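You operate a simulated robot arm through the tools that you are given. There is no shell and no other tool.

You run a simulated robot arm. Do the job below in one go: nothing can be reset, and whatever is moved stays where it is left.

JOB
Put things in order on the top of the teal bench. At the end: the red clip from the top of the teal bench stands where the white ticket stood; the small block from the top of the teal bench stands where the white cup stood; the white ticket from the top of the teal bench stands where the small block stood; the white cup from the top of the teal bench is on the beige carton (marked "Beads"); whatever was shut is shut again. Leave all else as you found it, and nothing knocked over. Set down upright: cup.

It is judged by the outcome, as a careful person would: the job done as asked, and still so three seconds after it is handed in. It fails if anything else is knocked over, pushed out of place, dropped, spilled or broken.

ROBOT AND FRAMES
A 7-joint arm with a two-finger gripper, fixed in place. Base frame: the origin is at the foot of the arm, x ahead of it, y to its left, z up; the work surface is at about z = 0. Readings come in mm, degrees, newtons and seconds.
With the tool pointing down near the work surface it reaches from about 160 to 380 mm from the base axis. Its first joint turns from -72.0 to 72.0 degrees. Payload 0.6 kg.
The tool frame sits at the grasp point between the pads (the TCP): z along the fingers, y along the line on which they close. The tips reach 22 mm beyond it. The gripper opens to 92 mm; its body begins 65 mm behind the TCP.
Orientation is that of the tool frame in the base frame, as a unit quaternion [x, y, z, w]. With the fingers straight down and closing along the base's y, the tool's x points along the base's -x, its y along +y and its z along -z.

CONTROLS
- The arm moves only by the tool arm_command. Its argument "rows" is one flat list of numbers, 7 for each row, row after row: the gripper command, from -1 (shut) to 1 (fully open), values between in proportion, then the shift along the base's x, y, z in units of 300 mm (1.0 is 300 mm), then the turn, a rotation vector about the base's x, y, z in units of 180 degrees (1.0 is 180 degrees). In form: [hand, dx, dy, dz, wx, wy, wz, hand, dx, dy, dz, wx, wy, wz, ...]. A call has 1 to 20 rows; each row is the pose to reach, as a shift and turn from the pose commanded when the call began. A call with a number of a shift or a turn outside -1 to 1 is refused whole. Each row takes 0.2 s and may step no farther than 50 mm and 8.6 degrees from the row before; otherwise, or with a gripper value out of range, the whole call is refused. A pose out of reach is approached as far as the arm can. The call stops where the force on the tool passes 40 N (or 10 N more than at its start, if that is more) or the arm is blocked; 0.2 s more then pass. The fingers move at their own pace (about 59.9 mm/s each) and stop on an object; they squeeze with about 26 N. The grip force told is the motor's: it shows also when the fingers shut on nothing. Time passes only in rows, and 0.2 s behind the last, so rows that repeat a pose let the fingers close. The reply holds the time, the measured pose of the TCP, the force on the tool along the base axes, the opening and the grip force, in the units named above and with some noise, with the torque about the TCP (base axes, N m) and any sound that the robot's microphone picked up, and new pictures: "show" is both (left out), scene, wrist or none.
- Cameras (640 x 400 px; columns grow to the right, rows downward): "scene" is fixed at [56.5, -272.6, 408.3]; the picture's right is [0.77, -0.63, 0.00], its down [-0.34, -0.41, -0.85] and it looks along [0.54, 0.65, -0.53] (base axes); focal length 214 px, centre (320, 200). "wrist" rides on the gripper at [71, 19, -102] in the tool frame; the picture's right is [-0.26, 0.97, 0.00], its down [-0.75, -0.20, -0.63] and it looks along [-0.60, -0.16, 0.78] (tool axes); focal length 280 px, centre (320, 200). There is no depth. A picture from a camera that has moved, and an enlarged one, comes with that camera's place and axes in the base frame and with its lens.
- enlarge(camera, box): a new picture of the part [left, top, right, bottom] of that camera's present view, enlarged. No time passes.
- job_done(): hands the job in; it is judged then, once.

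Nothing tells you positions but the pictures and the camera data. Unless the task says otherwise, let go and move clear before handing in.

The tools are called after ">>>" as name(argument=value, ...) on one line, values as JSON. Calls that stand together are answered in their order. arm_command: Moves the arm, as the interface text tells. Its arguments: {"type":"object","properties":{"rows":{"type":"array","items":{"type":"number"}},"show":{"type":"string","enum":["both","scene","wrist","none"]}},"required":["rows"]} The other tools are called the same way: enlarge (camera, box) takes an enlarged picture of a part of a camera's view; job_done () hands the job in.

At the start:

```text
time_s: 0.0
ee_pos: [185.5, -83.3, 313.7]
orientation: [0.0, 1.0, -0.001, 0.001]
contact_force: [0.1, 0.8, -0.5]
ft_torque: [-0.03, -0.01, -0.01]
grip_width: 91.8
grip_force: 0.1
```

scene: 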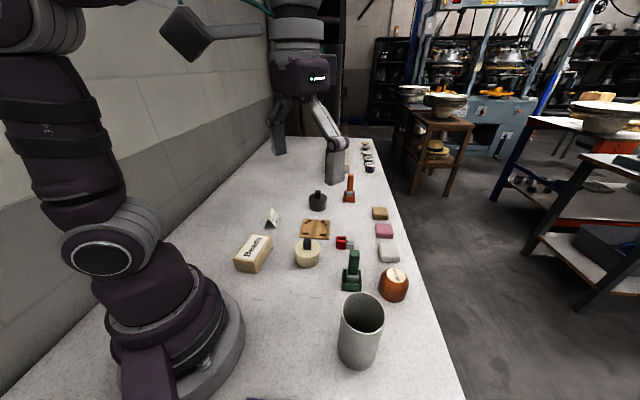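
wrist: 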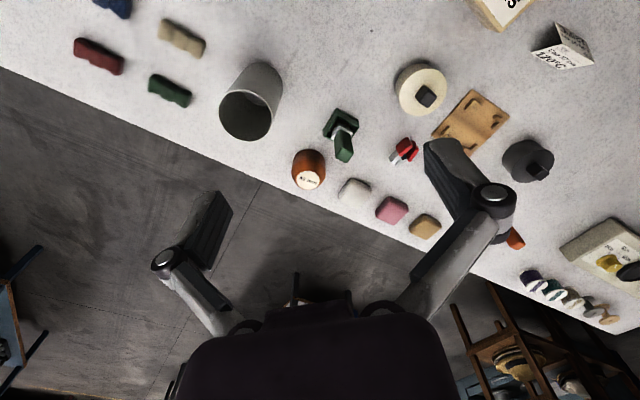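

I see a light-topped bench with a carton, a folded ticket, a red clip, several blocks and cups; I'll look closer at both camera views before moving.

>>> enlarge(camera="scene", box=[220, 170, 420, 295])

>>> enlarge(camera="scene", box=[260, 80, 420, 180])

>>> enlarge(camera="wrist", box=[300, 0, 640, 212])

>>> enlarge(camera="wrist", box=[480, 180, 640, 340])

>>> enlarge(camera="scene", box=[220, 260, 480, 400])

```text
3.20 times, centred on (320, 232) of scene
camera zoom: at [56.5, -272.6, 408.3], right [0.77, -0.63, 0.0], down [-0.34, -0.41, -0.85], along [0.54, 0.65, -0.53], focal length 686 px, centre (320, 96)
```

zoom: 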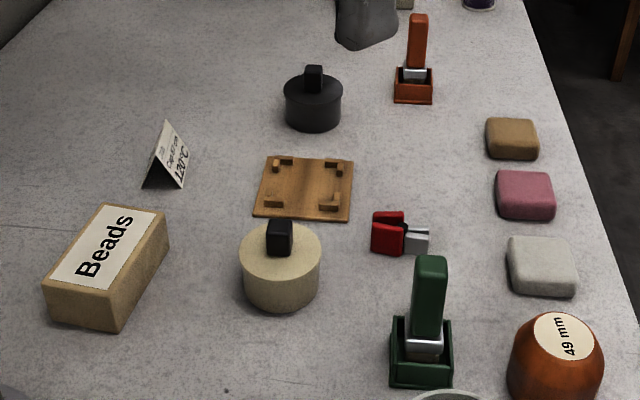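

```text
4.00 times, centred on (340, 130) of scene
camera zoom: at [56.5, -272.6, 408.3], right [0.77, -0.63, 0.0], down [-0.34, -0.41, -0.85], along [0.54, 0.65, -0.53], focal length 858 px, centre (240, 480)
```

zoom: 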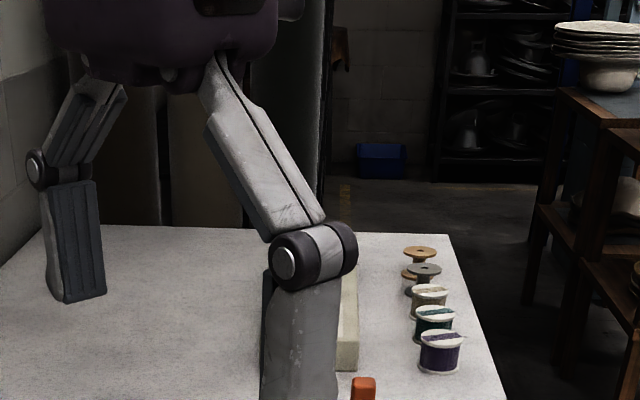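

```text
1.88 times, centred on (470, 106) of wrist
camera zoom: at [114.6, -63.3, 416.7], right [0.26, 0.96, 0.0], down [0.75, -0.2, 0.63], along [0.6, -0.17, -0.78], focal length 528 px, centre (38, 377)
```

zoom: 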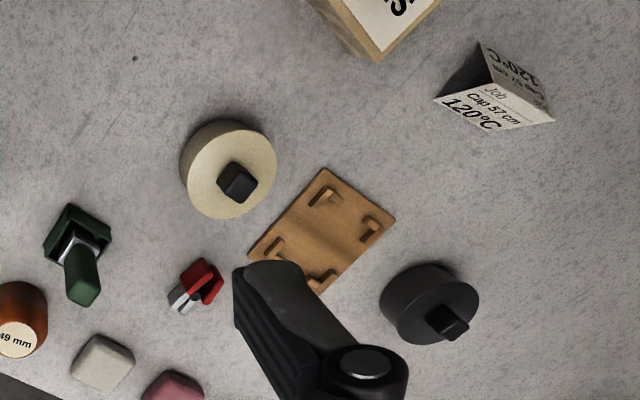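

```text
2.50 times, centred on (560, 260) of wrist
camera zoom: at [114.6, -63.3, 416.7], right [0.26, 0.96, 0.0], down [0.75, -0.2, 0.63], along [0.6, -0.17, -0.78], focal length 701 px, centre (-280, 50)
```

zoom: 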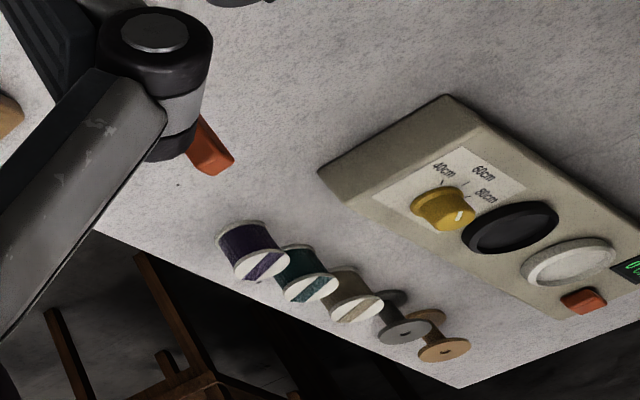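

```text
2.46 times, centred on (350, 330) of scene
camera zoom: at [56.5, -272.6, 408.3], right [0.77, -0.63, 0.0], down [-0.34, -0.41, -0.85], along [0.54, 0.65, -0.53], focal length 528 px, centre (246, -120)
```

zoom: 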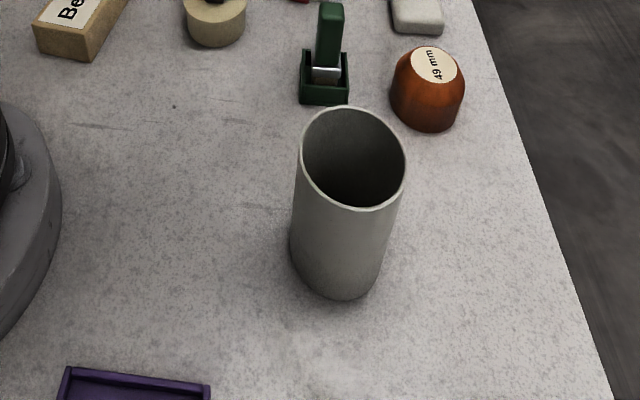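

The bench holds a folded card (ticket, about x 270, y 218), a red clip (about 370, 10), the "Beads" carton (about 166, 108), and several candidates for block and cup. I'll survey the right side with the wrist camera before deciding which is which.

>>> arm_command(rows=[1, -0.06, -0.06, 0.02, 0, 0, -0.042, 1, -0.12, -0.12, 0.04, 0, 0, -0.084, 1, -0.18, -0.18, 0.06, 0, 0, -0.126, 1, -0.24, -0.24, 0.08, 0, 0, -0.168, 1, -0.3, -0.3, 0.1, 0, 0, -0.21, 1, -0.37, -0.36, 0.1, 0, 0, -0.25], show="both")

```text
time_s: 1.1
ee_pos: [112.3, -159.0, 340.6]
orientation: [0.278, 0.96, -0.003, 0.006]
contact_force: [6.4, -12.8, -23.3]
ft_torque: [0.04, -0.28, 0.18]
grip_width: 91.9
grip_force: 0.2
stopped in row 5: the force on the tool passed its limit at 78 N (the readings are from after the stop); the commanded pose is now the measured one
camera wrist: at [61.1, -103.7, 441.3], right [0.74, 0.68, 0.0], down [0.52, -0.57, 0.64], along [0.43, -0.47, -0.77], focal length 280 px, centre (320, 200)
```

scene: 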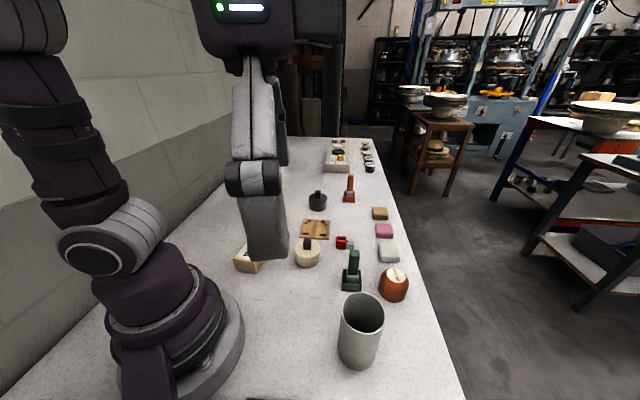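
wrist: 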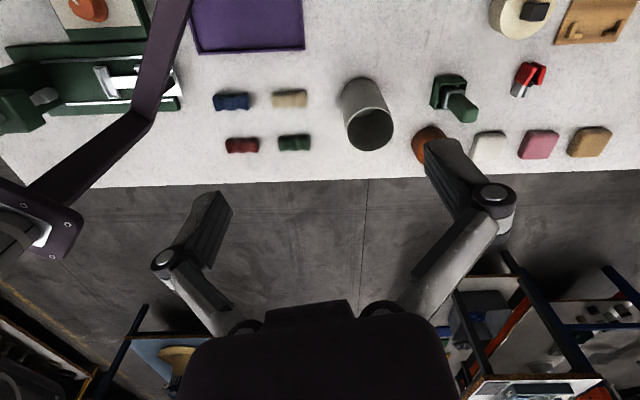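

The arm touched something (probably the camera post or itself), so I'll look at what's in view there and then back off along the way I came.

>>> enlarge(camera="wrist", box=[0, 0, 320, 200])

>>> enlarge(camera="wrist", box=[320, 0, 640, 200])

>>> enlarge(camera="scene", box=[300, 130, 420, 205])

>>> arm_command(rows=[1, 0.04, 0.04, -0.01, 0, 0, 0.03, 1, 0.08, 0.08, -0.02, 0, 0, 0.06], show="both")

```text
2.00 times, centred on (160, 100) of wrist
camera zoom: at [61.1, -103.7, 441.3], right [0.74, 0.68, 0.0], down [0.52, -0.57, 0.64], along [0.43, -0.47, -0.77], focal length 561 px, centre (640, 400)
```

zoom: 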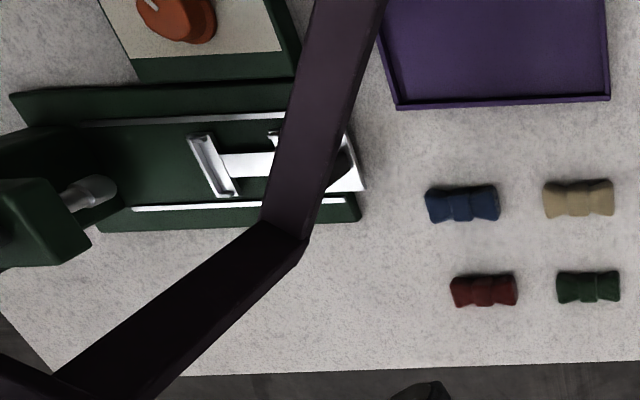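

```text
2.00 times, centred on (480, 100) of wrist
camera zoom: at [61.1, -103.7, 441.3], right [0.74, 0.68, 0.0], down [0.52, -0.57, 0.64], along [0.43, -0.47, -0.77], focal length 561 px, centre (0, 400)
```

zoom: 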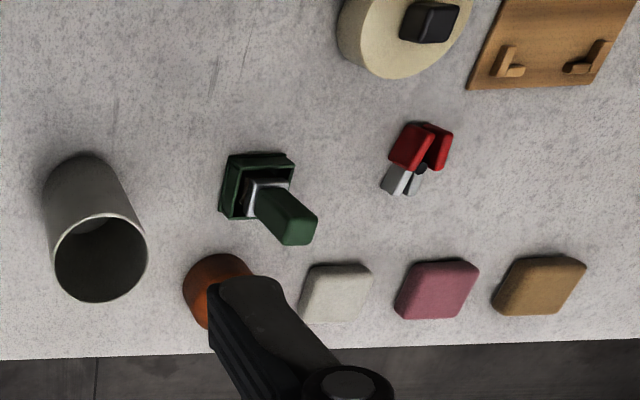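

```text
5.33 times, centred on (360, 168) of scene
camera zoom: at [56.5, -272.6, 408.3], right [0.77, -0.63, 0.0], down [-0.34, -0.41, -0.85], along [0.54, 0.65, -0.53], focal length 1144 px, centre (107, 373)
```

zoom: 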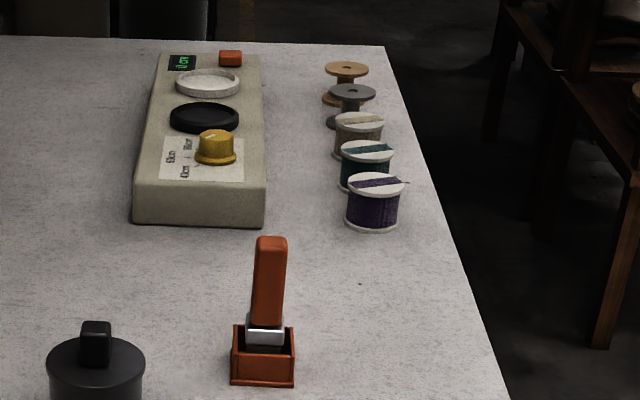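

```text
time_s: 1.7
ee_pos: [134.6, -131.9, 332.0]
orientation: [0.186, 0.982, -0.003, 0.005]
contact_force: [-0.1, -0.4, 0.7]
ft_torque: [-0.05, 0.0, 0.01]
grip_width: 92.1
grip_force: 0.0
camera wrist: at [75.7, -87.6, 435.6], right [0.6, 0.8, 0.0], down [0.62, -0.46, 0.63], along [0.51, -0.38, -0.77], focal length 280 px, centre (320, 200)
```

scene: 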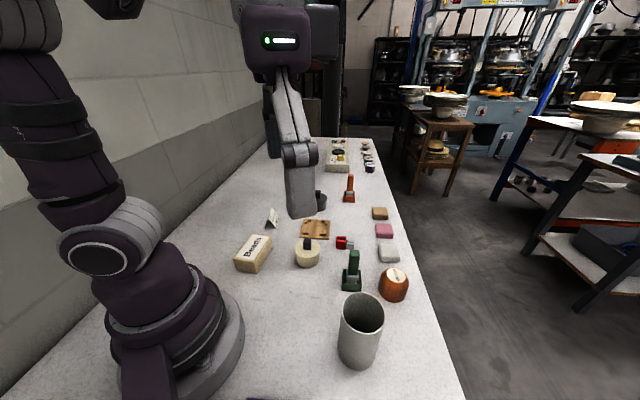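
wrist: 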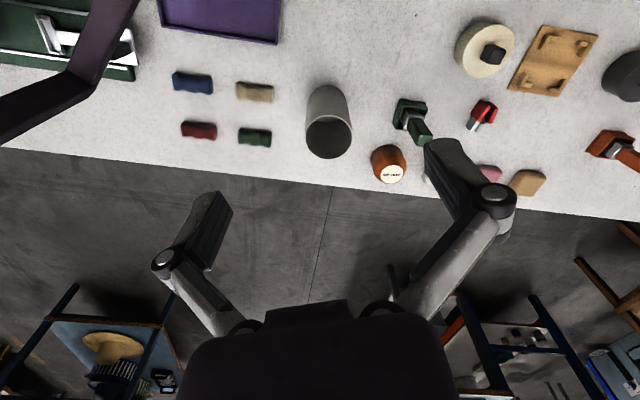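

Backed off cleanly; the obstacle seems to be the scene-camera bracket, so I'll stay away from it. Next I'll survey the left side of the bench with the wrist camera.

>>> arm_command(rows=[1, 0.055, 0.11, 0, 0, 0, 0.03, 1, 0.11, 0.22, 0, 0, 0, 0.06, 1, 0.165, 0.33, 0, 0, 0, 0.09, 1, 0.218, 0.44, 0, 0, 0, 0.119, 1, 0.218, 0.52, 0, 0, 0, 0.16, 1, 0.2, 0.6, 0, 0, 0, 0.2, 1, 0.18, 0.68, 0, 0, 0, 0.24, 1, 0.15, 0.76, 0, 0, 0, 0.28, 1, 0.12, 0.84, 0, 0, 0, 0.32], show="both")

```text
time_s: 3.7
ee_pos: [168.9, 117.9, 335.1]
orientation: [-0.311, 0.951, 0.0, 0.005]
contact_force: [0.1, -0.1, 0.0]
ft_torque: [-0.02, 0.01, 0.01]
grip_width: 91.6
grip_force: 0.2
camera wrist: at [99.4, 91.9, 437.6], right [-0.36, 0.93, 0.0], down [0.72, 0.28, 0.63], along [0.59, 0.23, -0.77], focal length 280 px, centre (320, 200)
```

scene: 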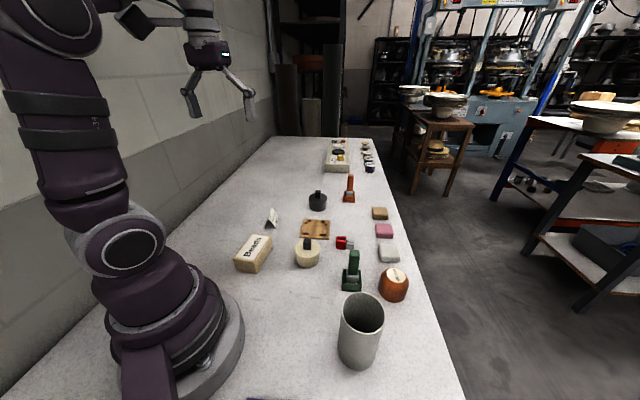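
wrist: 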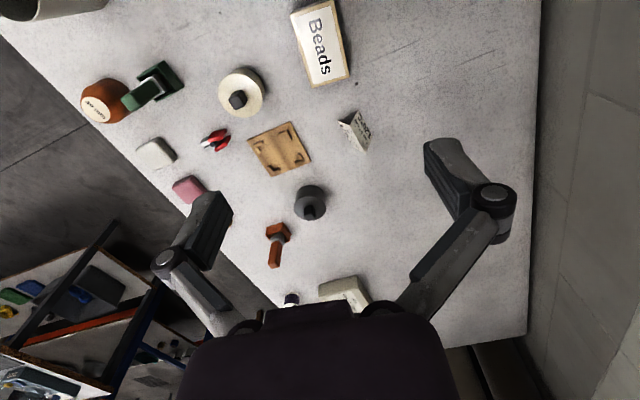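

No other cup on the left side. Now I'll look over the far right part of the bench (behind the camera post) from a safe position to be sure which items are the cup and block.

>>> arm_command(rows=[1, 0.02, -0.08, 0, 0, 0, -0.04, 1, 0.04, -0.16, 0, 0, 0, -0.08, 1, 0.06, -0.24, 0, 0, 0, -0.12, 1, 0.08, -0.32, 0, 0, 0, -0.16, 1, 0.1, -0.4, 0, 0, 0, -0.2, 1, 0.1, -0.43, 0, 0, 0, -0.243, 1, 0.1, -0.46, 0, 0, 0, -0.286, 1, 0.1, -0.49, 0, 0, 0, -0.33, 1, 0.1, -0.52, 0, 0, 0, -0.373, 1, 0.1, -0.55, 0, 0, 0, -0.416, 1, 0.1, -0.58, 0, 0, 0, -0.46, 1, 0.1, -0.61, 0, 0, 0, -0.503, 1, 0.1, -0.64, 0, 0, 0, -0.546, 1, 0.1, -0.67, 0, 0, 0, -0.589], show="wrist")

```text
time_s: 6.7
ee_pos: [202.4, -83.9, 334.6]
orientation: [0.575, 0.818, -0.004, 0.003]
contact_force: [0.0, -0.6, 0.4]
ft_torque: [0.0, 0.04, 0.03]
grip_width: 91.8
grip_force: 0.1
camera wrist: at [196.1, -9.0, 436.8], right [1.0, 0.08, 0.0], down [0.06, -0.77, 0.63], along [0.05, -0.63, -0.77], focal length 280 px, centre (320, 200)
```

wrist: 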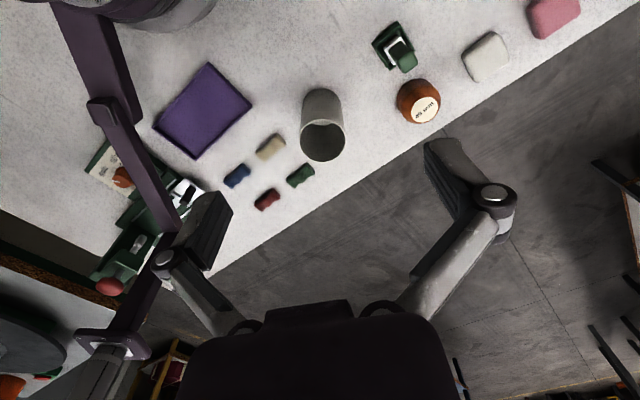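

>>> enlarge(camera="wrist", box=[60, 40, 360, 240])

>>> enlarge(camera="wrist", box=[280, 0, 520, 160])

>>> enlarge(camera="scene", box=[320, 240, 440, 315])

>>> enlarge(camera="scene", box=[220, 195, 340, 275])

```text
2.00 times, centred on (210, 140) of wrist
camera zoom: at [196.1, -9.0, 436.8], right [1.0, 0.08, 0.0], down [0.06, -0.77, 0.63], along [0.05, -0.63, -0.77], focal length 561 px, centre (540, 320)
```

zoom: 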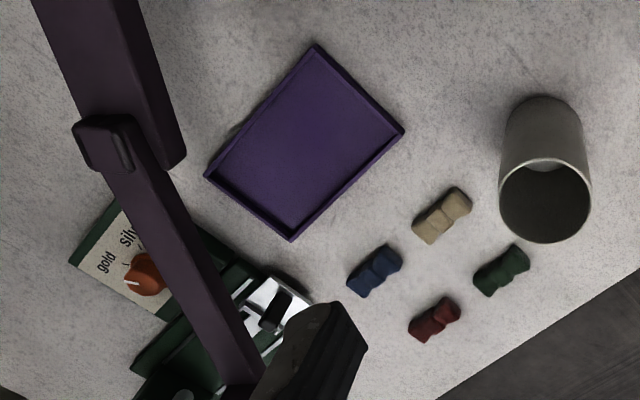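

```text
2.50 times, centred on (400, 80) of wrist
camera zoom: at [196.1, -9.0, 436.8], right [1.0, 0.08, 0.0], down [0.06, -0.77, 0.63], along [0.05, -0.63, -0.77], focal length 701 px, centre (120, 500)
```

zoom: 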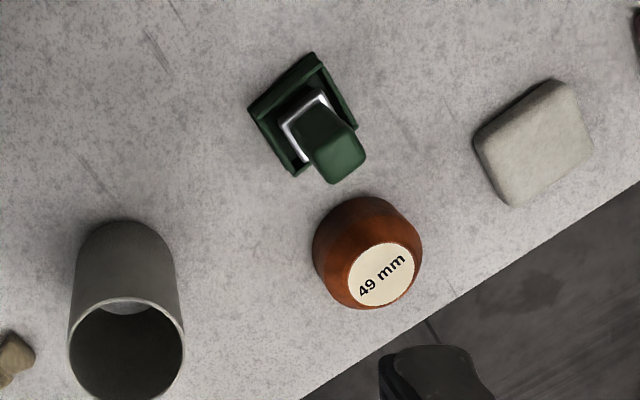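

```text
5.33 times, centred on (380, 278) of scene
camera zoom: at [56.5, -272.6, 408.3], right [0.77, -0.63, 0.0], down [-0.34, -0.41, -0.85], along [0.54, 0.65, -0.53], focal length 1144 px, centre (0, -213)
```

zoom: 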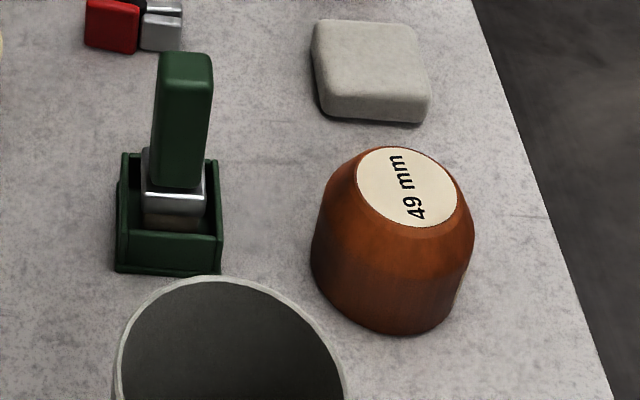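

```text
5.00 times, centred on (280, 235) of scene
camera zoom: at [56.5, -272.6, 408.3], right [0.77, -0.63, 0.0], down [-0.34, -0.41, -0.85], along [0.54, 0.65, -0.53], focal length 1072 px, centre (520, 25)
```

zoom: 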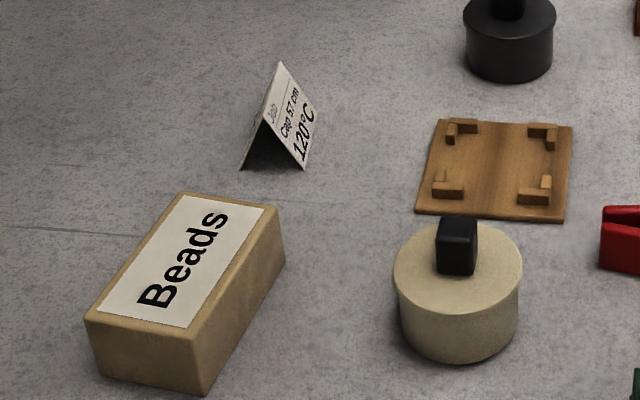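

I now take the tall whitish open tube at about (212, -177) as the white cup, the brown "49 mm" piece at about (359, -150) as the small block, the tent card at about (270, 218) as the ticket and the red clip at about (370, 10). First I go above the cup to refine its position.

>>> arm_command(rows=[1, 0.007, -0.06, -0.07, 0, 0, 0.034, 1, 0.014, -0.12, -0.14, 0, 0, 0.067, 1, 0.021, -0.18, -0.21, 0, 0, 0.1, 1, 0.028, -0.245, -0.28, 0, 0, 0.134, 1, 0.033, -0.31, -0.35, 0, 0, 0.167, 1, 0.033, -0.31, -0.35, 0, 0, 0.167], show="both")

```text
time_s: 8.1
ee_pos: [207.4, -177.3, 228.0]
orientation: [0.34, 0.94, -0.003, 0.004]
contact_force: [0.4, 0.4, 0.4]
ft_torque: [0.0, -0.02, 0.02]
grip_width: 91.9
grip_force: 0.0
camera wrist: at [166.2, -115.0, 330.5], right [0.82, 0.57, 0.0], down [0.44, -0.63, 0.63], along [0.36, -0.52, -0.77], focal length 280 px, centre (320, 200)
```

scene: 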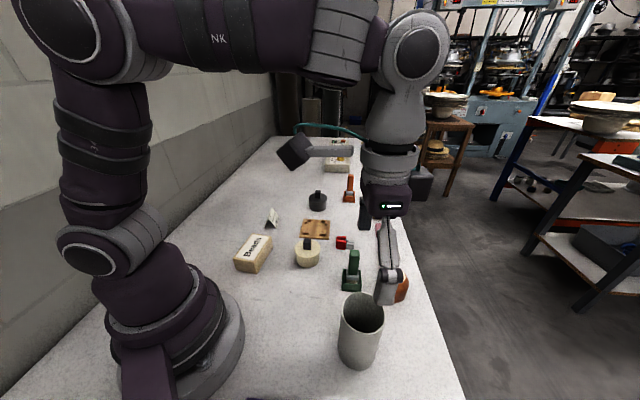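
wrist: 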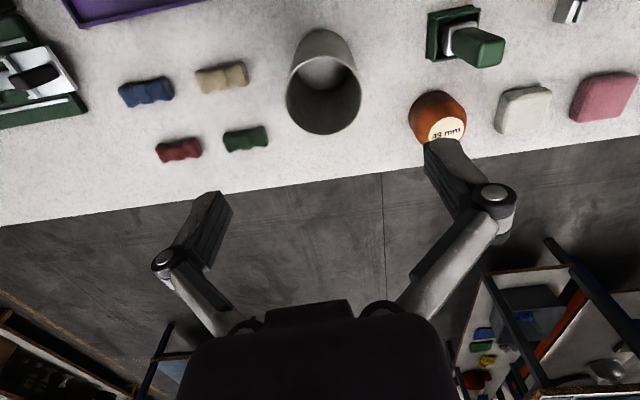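

The cup is centred near (211.5, -177.5), about 58 mm wide and 108 mm high. I check the settled pose, then descend around it with the gripper open.

>>> arm_command(rows=[1, 0, 0, 0, 0, 0, 0, 1, 0, 0, 0, 0, 0, 0], show="none")

```text
time_s: 8.7
ee_pos: [209.6, -177.5, 229.3]
orientation: [0.341, 0.94, -0.004, 0.004]
contact_force: [0.4, -0.4, 0.0]
ft_torque: [0.0, -0.04, -0.01]
grip_width: 92.2
grip_force: 0.0
```

Settled at about (210, -177.5). Descending straight down over the cup.

>>> arm_command(rows=[1, 0.005, 0, -0.12, 0, 0, 0, 1, 0.005, 0, -0.24, 0, 0, 0, 1, 0.005, 0, -0.36, 0, 0, 0, 1, 0.005, 0, -0.46, 0, 0, 0, 1, 0.005, 0, -0.51, 0, 0, 0, 1, 0.005, 0, -0.51, 0, 0, 0], show="both")

```text
time_s: 10.1
ee_pos: [209.4, -179.3, 75.3]
orientation: [0.341, 0.94, -0.004, 0.004]
contact_force: [0.0, 0.1, -0.6]
ft_torque: [0.01, 0.01, -0.01]
grip_width: 91.9
grip_force: 0.0
camera wrist: at [168.1, -118.2, 177.1], right [0.82, 0.57, 0.0], down [0.44, -0.63, 0.63], along [0.36, -0.52, -0.77], focal length 280 px, centre (320, 200)
```

scene: 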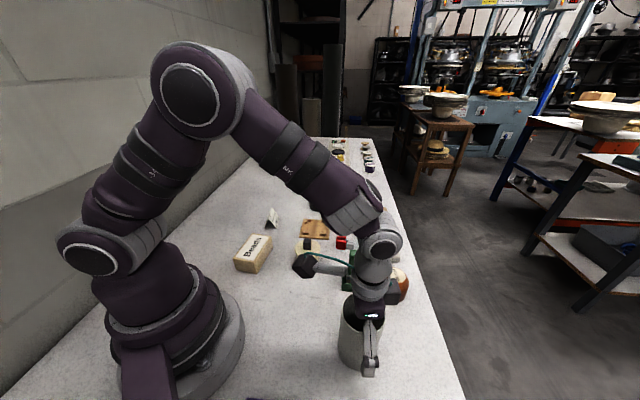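
wrist: 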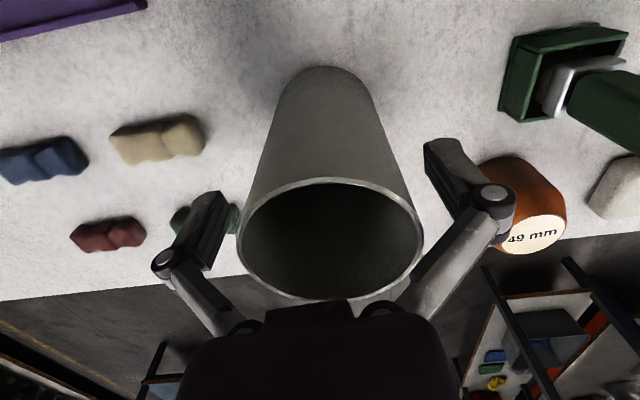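

The cup sits between the fingers, about 3 mm toward the right finger. I centre slightly and close on it.

>>> arm_command(rows=[1, 0.008, 0.006, 0, 0, 0, 0, 1, 0.008, 0.006, 0, 0, 0, 0, -1, 0.008, 0.006, 0, 0, 0, 0, -1, 0.008, 0.006, 0, 0, 0, 0, -1, 0.008, 0.006, 0, 0, 0, 0, -1, 0.008, 0.006, 0, 0, 0, 0], show="wrist")

```text
time_s: 11.5
ee_pos: [211.4, -177.3, 76.4]
orientation: [0.341, 0.94, -0.004, 0.005]
contact_force: [-4.1, -2.1, 21.0]
ft_torque: [0.07, 0.05, 0.01]
grip_width: 67.2
grip_force: 25.8
camera wrist: at [171.0, -115.4, 178.0], right [0.82, 0.57, 0.0], down [0.44, -0.63, 0.63], along [0.36, -0.52, -0.77], focal length 280 px, centre (320, 200)
```

wrist: 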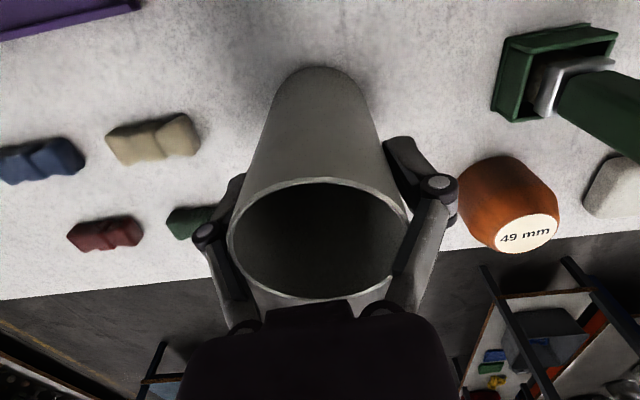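

Grip has formed at 67 mm with some vertical load. I lift a little to check the hold.

>>> arm_command(rows=[-1, 0, 0, 0.01, 0, 0, 0, -1, 0, 0, 0.03, 0, 0, 0, -1, 0, 0, 0.06, 0, 0, 0, -1, 0, 0, 0.06, 0, 0, 0], show="both")

```text
time_s: 12.5
ee_pos: [213.3, -176.2, 95.6]
orientation: [0.341, 0.94, -0.004, 0.004]
contact_force: [1.1, 0.2, -0.7]
ft_torque: [0.01, 0.02, -0.01]
grip_width: 60.4
grip_force: 26.5
camera wrist: at [171.4, -114.4, 196.5], right [0.82, 0.57, 0.0], down [0.44, -0.63, 0.63], along [0.36, -0.52, -0.77], focal length 280 px, centre (320, 200)
```

scene: 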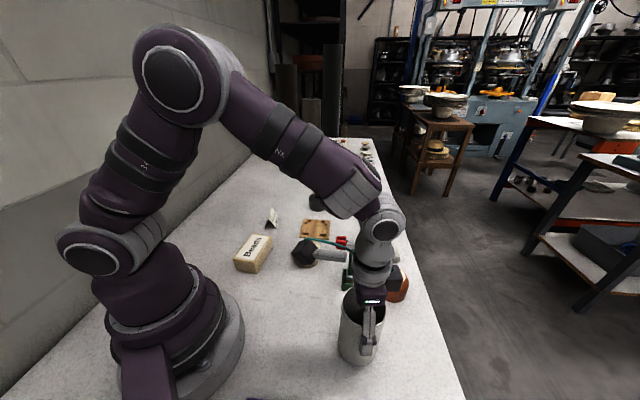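
wrist: 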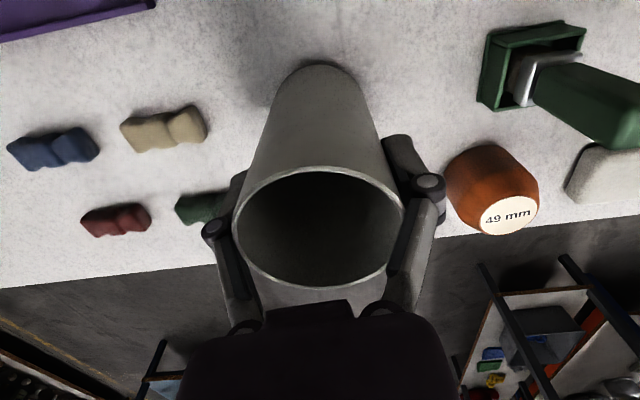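

The cup appears to have come up, with a slight settling in the grip. I lift further and check that it isn't slipping.

>>> arm_command(rows=[-1, 0, 0, 0.02, 0, 0, 0, -1, 0, 0, 0.05, 0, 0, 0, -1, 0, 0, 0.08, 0, 0, 0, -1, 0, 0, 0.08, 0, 0, 0, -1, 0, 0, 0.08, 0, 0, 0], show="both")

>>> enlarge(camera="scene", box=[280, 260, 460, 380])

```text
time_s: 13.7
ee_pos: [214.1, -175.6, 117.9]
orientation: [0.341, 0.94, -0.003, 0.005]
contact_force: [-0.1, 0.8, -1.8]
ft_torque: [0.05, 0.0, -0.01]
grip_width: 60.3
grip_force: 25.7
camera wrist: at [172.0, -113.7, 220.0], right [0.82, 0.57, 0.0], down [0.44, -0.63, 0.63], along [0.36, -0.52, -0.77], focal length 280 px, centre (320, 200)
```

scene: 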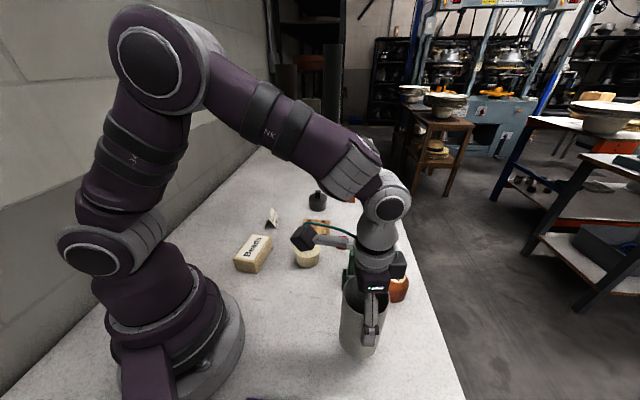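
wrist: 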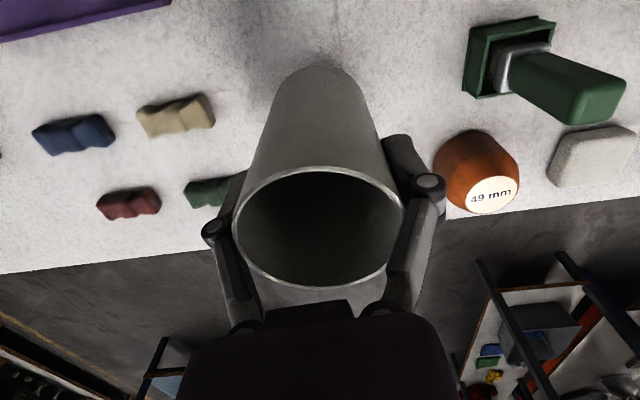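

```text
3.33 times, centred on (370, 320) of scene
camera zoom: at [56.5, -272.6, 408.3], right [0.77, -0.63, 0.0], down [-0.34, -0.41, -0.85], along [0.54, 0.65, -0.53], focal length 715 px, centre (153, -200)
```

zoom: 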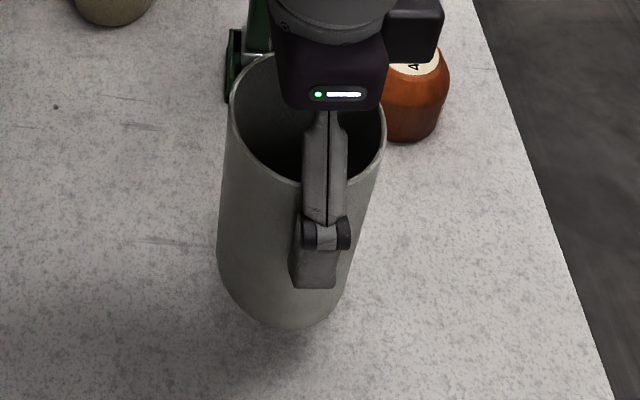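

The cup is held firmly and hangs upright. I raise it and carry it along an arc toward the carton, pausing to look at the carton first.

>>> arm_command(rows=[-1, 0, 0, 0.1, 0, 0, 0, -1, 0, 0, 0.22, 0, 0, 0, -1, 0, 0, 0.34, 0, 0, 0, -1, 0.01, 0.1, 0.34, 0, 0, 0.04, -1, 0.02, 0.2, 0.34, 0, 0, 0.08, -1, 0.03, 0.31, 0.34, 0, 0, 0.12, -1, 0.035, 0.42, 0.34, 0, 0, 0.16, -1, 0.035, 0.52, 0.34, 0, 0, 0.195, -1, 0.035, 0.55, 0.34, 0, 0, 0.22, -1, 0.035, 0.55, 0.34, 0, 0, 0.22], show="both")

```text
time_s: 15.9
ee_pos: [226.1, -9.8, 219.0]
orientation: [0.002, 1.0, -0.002, 0.005]
contact_force: [-0.1, -0.5, -2.3]
ft_torque: [-0.01, -0.03, -0.02]
grip_width: 60.3
grip_force: 25.9
camera wrist: at [154.4, 9.5, 321.2], right [0.27, 0.96, 0.0], down [0.75, -0.21, 0.63], along [0.61, -0.17, -0.77], focal length 280 px, centre (320, 200)
```

scene: 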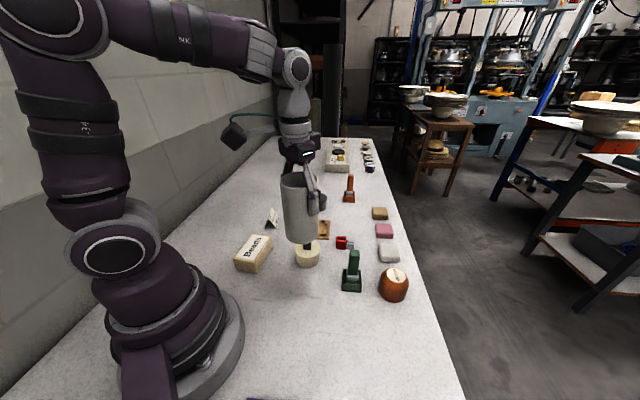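
wrist: 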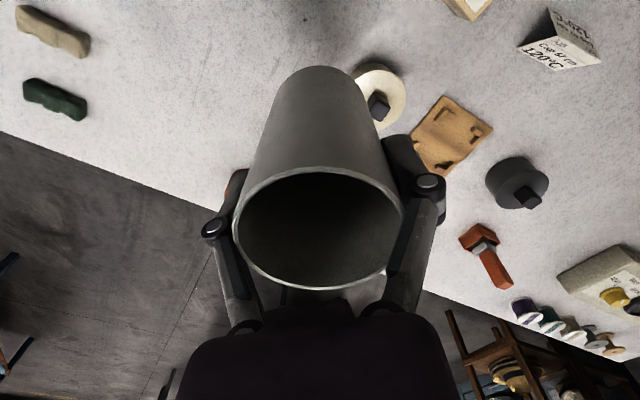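

The cup is secure and clear of everything. I rotate the wrist in place so its camera sees the carton.

>>> arm_command(rows=[-1, 0, 0, 0, 0, 0, 0.042, -1, 0, 0, 0, 0, 0, 0.084, -1, 0, 0, 0, 0, 0, 0.126, -1, 0, 0, 0, 0, 0, 0.168, -1, 0, 0, 0, 0, 0, 0.21, -1, 0, 0, 0, 0, 0, 0.25, -1, 0, 0, 0, 0, 0, 0.25], show="both")

>>> enlarge(camera="wrist", box=[360, 0, 640, 175])

>>> enlarge(camera="scene", box=[220, 195, 300, 285])

```text
time_s: 17.5
ee_pos: [226.8, -10.4, 220.7]
orientation: [-0.381, 0.925, 0.0, 0.006]
contact_force: [-0.2, -0.1, -0.7]
ft_torque: [0.0, -0.04, 0.0]
grip_width: 60.4
grip_force: 25.9
camera wrist: at [162.0, -47.2, 321.7], right [-0.49, 0.87, 0.0], down [0.67, 0.38, 0.63], along [0.55, 0.31, -0.77], focal length 280 px, centre (320, 200)
```

scene: 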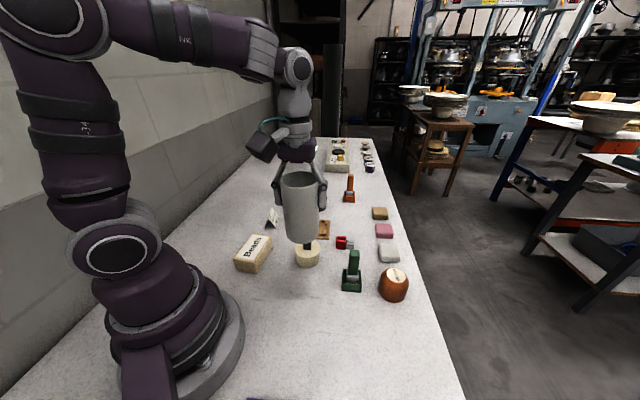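
wrist: 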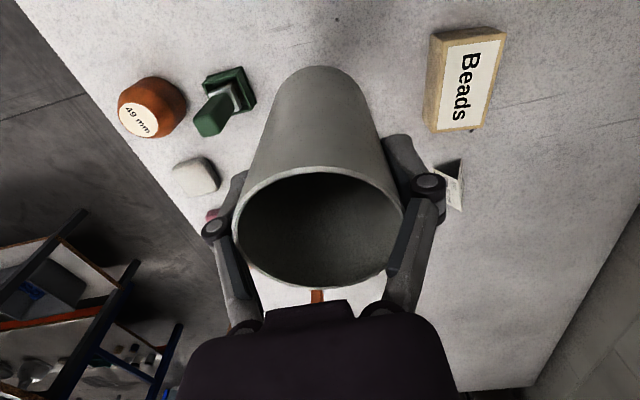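

```text
2.29 times, centred on (500, 88) of wrist
camera zoom: at [162.0, -47.2, 321.7], right [-0.49, 0.87, 0.0], down [0.67, 0.38, 0.63], along [0.55, 0.31, -0.77], focal length 641 px, centre (-91, 457)
```

zoom: 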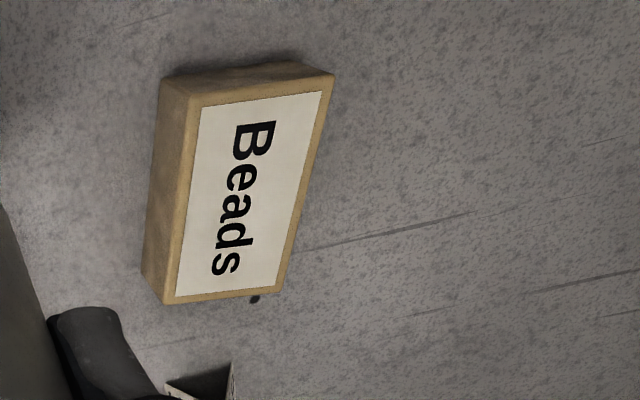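

```text
4.44 times, centred on (260, 240) of scene
camera zoom: at [56.5, -272.6, 408.3], right [0.77, -0.63, 0.0], down [-0.34, -0.41, -0.85], along [0.54, 0.65, -0.53], focal length 953 px, centre (587, 22)
```

zoom: 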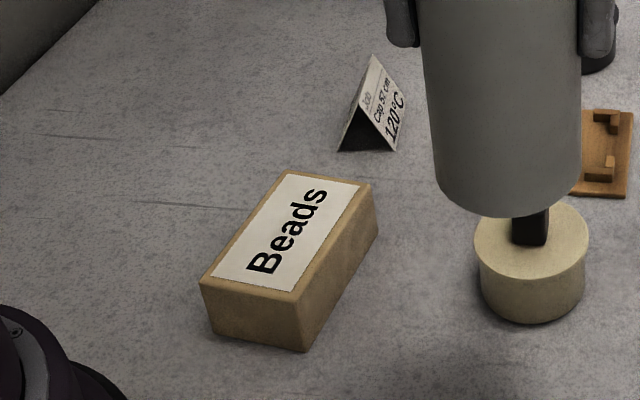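

The carton top is centred near (171.5, 115), about 84 × 50 mm and roughly 45 mm high. I carry the cup over it and check alignment before lowering.

>>> arm_command(rows=[-1, -0.035, 0.085, 0, 0, 0, -0.012, -1, -0.07, 0.17, 0, 0, 0, -0.023, -1, -0.105, 0.255, 0, 0, 0, -0.035, -1, -0.14, 0.34, 0, 0, 0, -0.046, -1, -0.175, 0.423, 0, 0, 0, -0.056, -1, -0.175, 0.423, 0, 0, 0, -0.056, -1, -0.175, 0.423, 0, 0, 0, -0.056], show="both")

>>> enlarge(camera="scene", box=[200, 150, 320, 290])

```text
time_s: 19.1
ee_pos: [169.0, 114.5, 219.7]
orientation: [-0.297, 0.955, 0.0, 0.006]
contact_force: [-0.4, 0.3, -0.1]
ft_torque: [-0.02, 0.02, 0.01]
grip_width: 60.6
grip_force: 25.7
camera wrist: at [100.4, 90.9, 321.1], right [-0.33, 0.94, 0.0], down [0.73, 0.26, 0.63], along [0.6, 0.21, -0.77], focal length 280 px, centre (320, 200)
```

scene: 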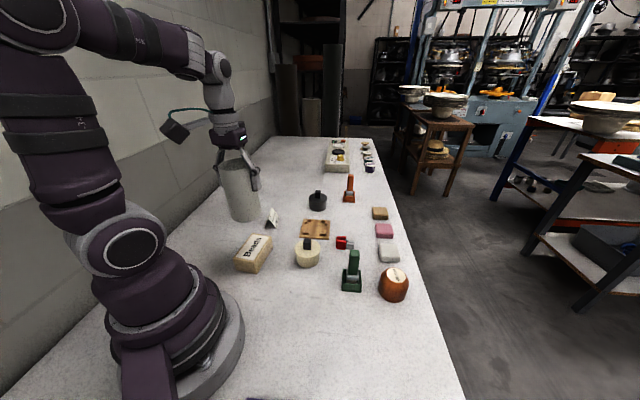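
wrist: 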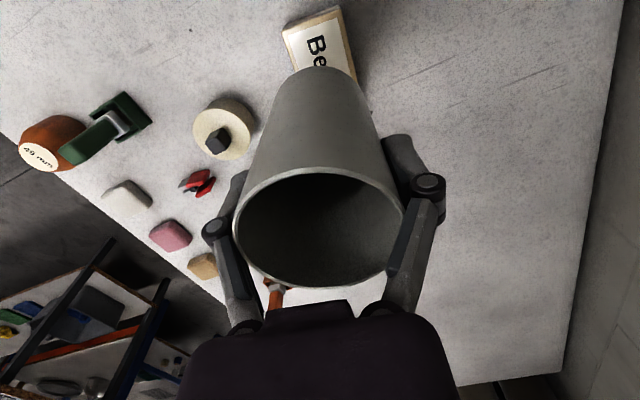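

```text
2.86 times, centred on (260, 220) of scene
camera zoom: at [56.5, -272.6, 408.3], right [0.77, -0.63, 0.0], down [-0.34, -0.41, -0.85], along [0.54, 0.65, -0.53], focal length 613 px, centre (491, 143)
```

zoom: 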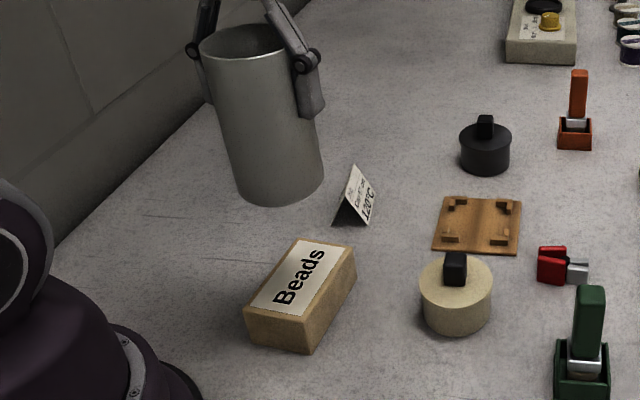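

The cup is over the carton; I settle and read the pose before lowering.

>>> arm_command(rows=[-1, 0, 0, 0, 0, 0, 0, -1, 0, 0, 0, 0, 0, 0, -1, 0, 0, 0, 0, 0, 0], show="none")

```text
time_s: 19.9
ee_pos: [171.2, 114.0, 219.2]
orientation: [-0.297, 0.955, -0.001, 0.005]
contact_force: [0.0, 0.5, -1.3]
ft_torque: [0.02, -0.01, -0.03]
grip_width: 60.3
grip_force: 26.0
```

Adjusting a few millimetres and lowering to about 10 mm above the carton.

>>> arm_command(rows=[-1, 0.007, 0.01, -0.05, 0, 0, 0, -1, 0.007, 0.01, -0.12, 0, 0, 0, -1, 0.007, 0.01, -0.19, 0, 0, 0, -1, 0.007, 0.01, -0.25, 0, 0, 0, -1, 0.007, 0.01, -0.28, 0, 0, 0, -1, 0.007, 0.01, -0.28, 0, 0, 0, -1, 0.007, 0.01, -0.28, 0, 0, 0], show="both")

>>> enlarge(camera="scene", box=[200, 170, 320, 290])

```text
time_s: 21.5
ee_pos: [175.1, 119.8, 137.4]
orientation: [-0.297, 0.955, -0.001, 0.006]
contact_force: [-0.1, -0.5, -0.6]
ft_torque: [0.04, 0.02, -0.01]
grip_width: 60.2
grip_force: 26.3
camera wrist: at [104.8, 94.7, 239.6], right [-0.33, 0.94, 0.0], down [0.73, 0.26, 0.63], along [0.6, 0.21, -0.77], focal length 280 px, centre (320, 200)
```

scene: 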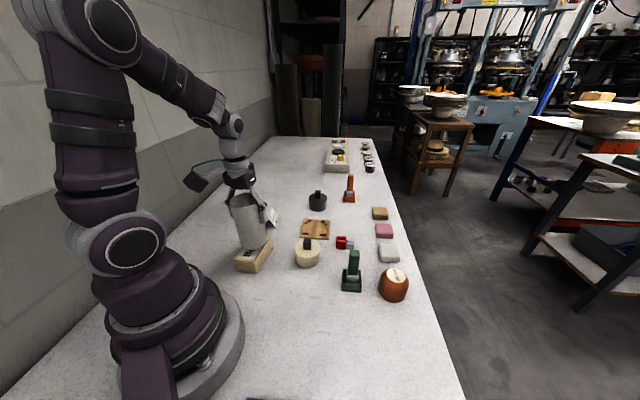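
wrist: 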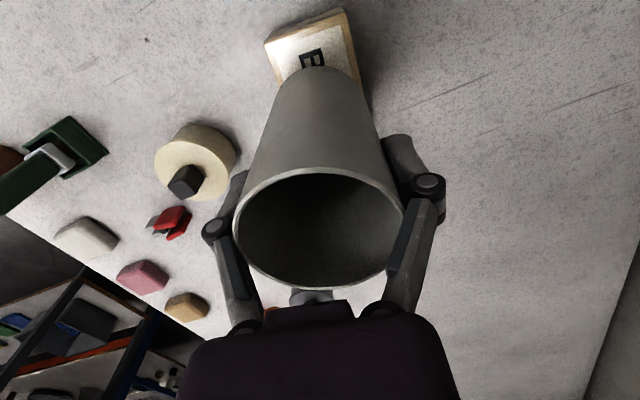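

```text
3.33 times, centred on (260, 230) of scene
camera zoom: at [56.5, -272.6, 408.3], right [0.77, -0.63, 0.0], down [-0.34, -0.41, -0.85], along [0.54, 0.65, -0.53], focal length 715 px, centre (520, 100)
```

zoom: 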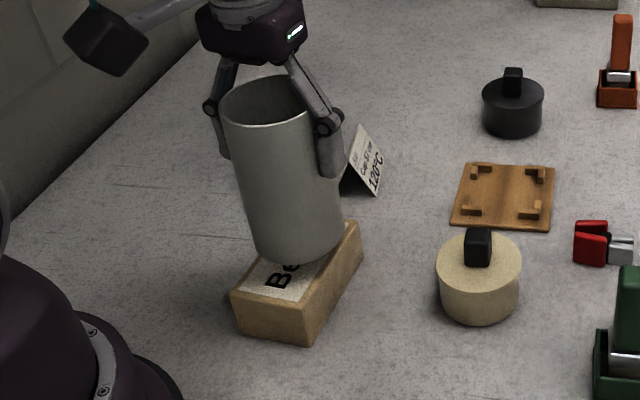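

The cup hovers above the carton, maybe a few mm toward the far end. I shift slightly back and lower a bit more, watching the force.

>>> arm_command(rows=[-1, -0.006, 0, -0.01, 0, 0, 0, -1, -0.012, 0, -0.02, 0, 0, 0, -1, -0.012, 0, -0.027, 0, 0, 0, -1, -0.012, 0, -0.027, 0, 0, 0, -1, -0.012, 0, -0.027, 0, 0, 0], show="both")

>>> enlarge(camera="scene", box=[220, 200, 300, 280])

>>> enlarge(camera="wrist", box=[220, 0, 420, 125])

```text
time_s: 22.7
ee_pos: [170.8, 119.1, 128.1]
orientation: [-0.298, 0.955, 0.0, 0.005]
contact_force: [-0.3, 0.3, -1.6]
ft_torque: [0.01, -0.04, 0.02]
grip_width: 60.2
grip_force: 25.8
camera wrist: at [101.6, 95.2, 230.6], right [-0.33, 0.94, 0.0], down [0.73, 0.26, 0.63], along [0.6, 0.21, -0.77], focal length 280 px, centre (320, 200)
```

scene: 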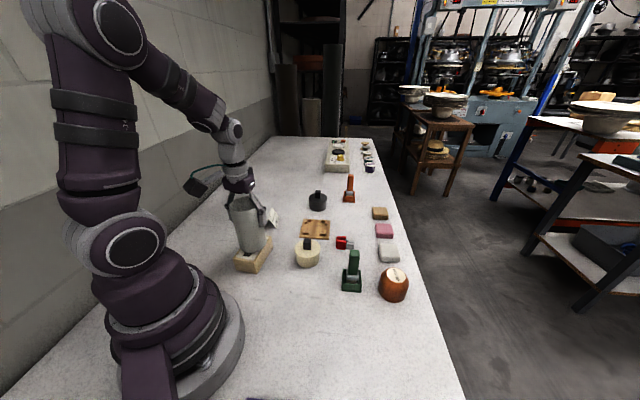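
wrist: 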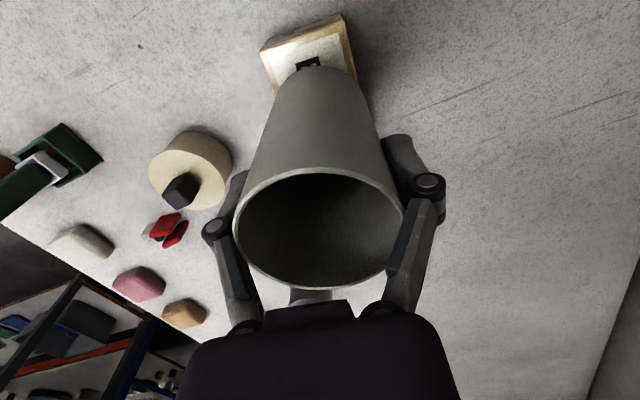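

```text
5.00 times, centred on (260, 240) of scene
camera zoom: at [56.5, -272.6, 408.3], right [0.77, -0.63, 0.0], down [-0.34, -0.41, -0.85], along [0.54, 0.65, -0.53], focal length 1072 px, centre (620, 0)
```

zoom: 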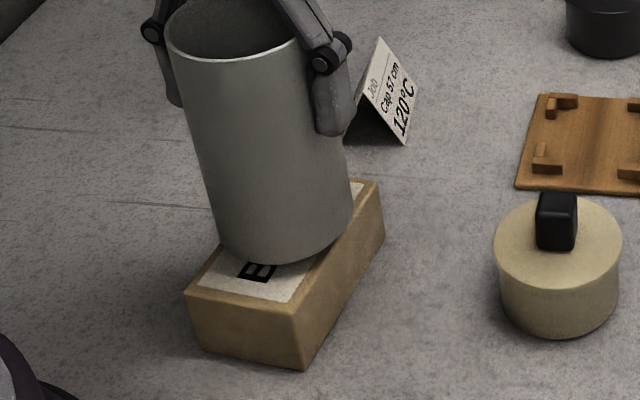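

```text
3.20 times, centred on (320, 62) of wrist
camera zoom: at [101.6, 95.2, 230.6], right [-0.33, 0.94, 0.0], down [0.73, 0.26, 0.63], along [0.6, 0.21, -0.77], focal length 897 px, centre (320, 640)
```

zoom: 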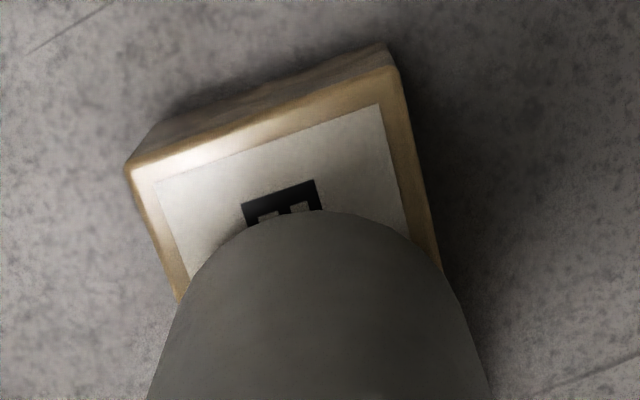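

Still a few mm above; I shift about 5 mm back toward the base and lower in tiny steps until contact.

>>> arm_command(rows=[-1, -0.009, 0.002, 0, 0, 0, 0, -1, -0.018, 0.004, 0, 0, 0, 0, -1, -0.018, 0.004, -0.005, 0, 0, 0, -1, -0.018, 0.004, -0.01, 0, 0, 0, -1, -0.018, 0.004, -0.01, 0, 0, 0, -1, -0.018, 0.004, -0.01, 0, 0, 0], show="none")

>>> enlarge(camera="scene", box=[220, 200, 300, 280])

```text
time_s: 24.1
ee_pos: [164.0, 119.7, 126.9]
orientation: [-0.298, 0.955, -0.001, 0.005]
contact_force: [-0.3, -0.3, -1.4]
ft_torque: [0.02, 0.0, 0.01]
grip_width: 60.5
grip_force: 25.8
```

```text
5.00 times, centred on (260, 240) of scene
camera zoom: at [56.5, -272.6, 408.3], right [0.77, -0.63, 0.0], down [-0.34, -0.41, -0.85], along [0.54, 0.65, -0.53], focal length 1072 px, centre (620, 0)
```

zoom: 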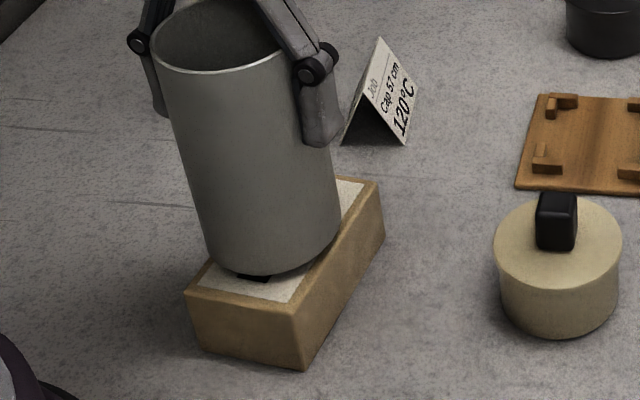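

I check both views again for centring.

>>> enlarge(camera="wrist", box=[220, 0, 420, 125])

>>> enlarge(camera="scene", box=[230, 220, 286, 276])

```text
3.20 times, centred on (320, 62) of wrist
camera zoom: at [95.3, 95.7, 227.5], right [-0.33, 0.94, 0.0], down [0.73, 0.26, 0.63], along [0.6, 0.21, -0.77], focal length 897 px, centre (320, 640)
```

zoom: 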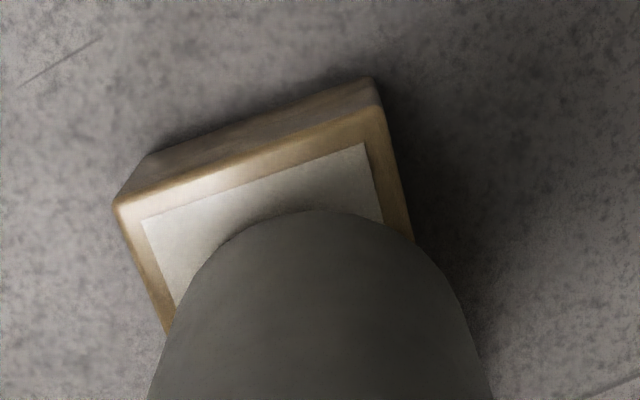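

```text
7.14 times, centred on (258, 248) of scene
camera zoom: at [56.5, -272.6, 408.3], right [0.77, -0.63, 0.0], down [-0.34, -0.41, -0.85], along [0.54, 0.65, -0.53], focal length 1532 px, centre (763, -143)
```

zoom: 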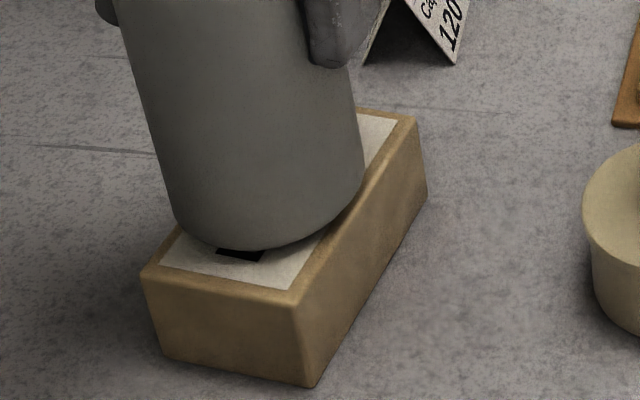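

Centring is good to within a few millimetres. A 3 mm correction, then I lower by small steps until the cup touches.

>>> arm_command(rows=[-1, 0.01, 0.003, 0, 0, 0, 0, -1, 0.01, 0.003, -0.007, 0, 0, 0, -1, 0.01, 0.003, -0.007, 0, 0, 0, -1, 0.01, 0.003, -0.007, 0, 0, 0], show="none")

>>> arm_command(rows=[-1, 0, 0, -0.007, 0, 0, 0, -1, 0, 0, -0.007, 0, 0, 0, -1, 0, 0, -0.007, 0, 0, 0], show="none")

```text
time_s: 25.1
ee_pos: [168.8, 120.8, 123.9]
orientation: [-0.297, 0.955, 0.0, 0.006]
contact_force: [0.8, 0.3, -1.4]
ft_torque: [-0.01, -0.05, 0.02]
grip_width: 60.1
grip_force: 26.4
```

```text
time_s: 25.9
ee_pos: [169.6, 121.9, 120.2]
orientation: [-0.297, 0.955, 0.001, 0.007]
contact_force: [1.5, -1.5, 32.2]
ft_torque: [0.11, -0.24, -0.07]
grip_width: 60.7
grip_force: 26.0
```

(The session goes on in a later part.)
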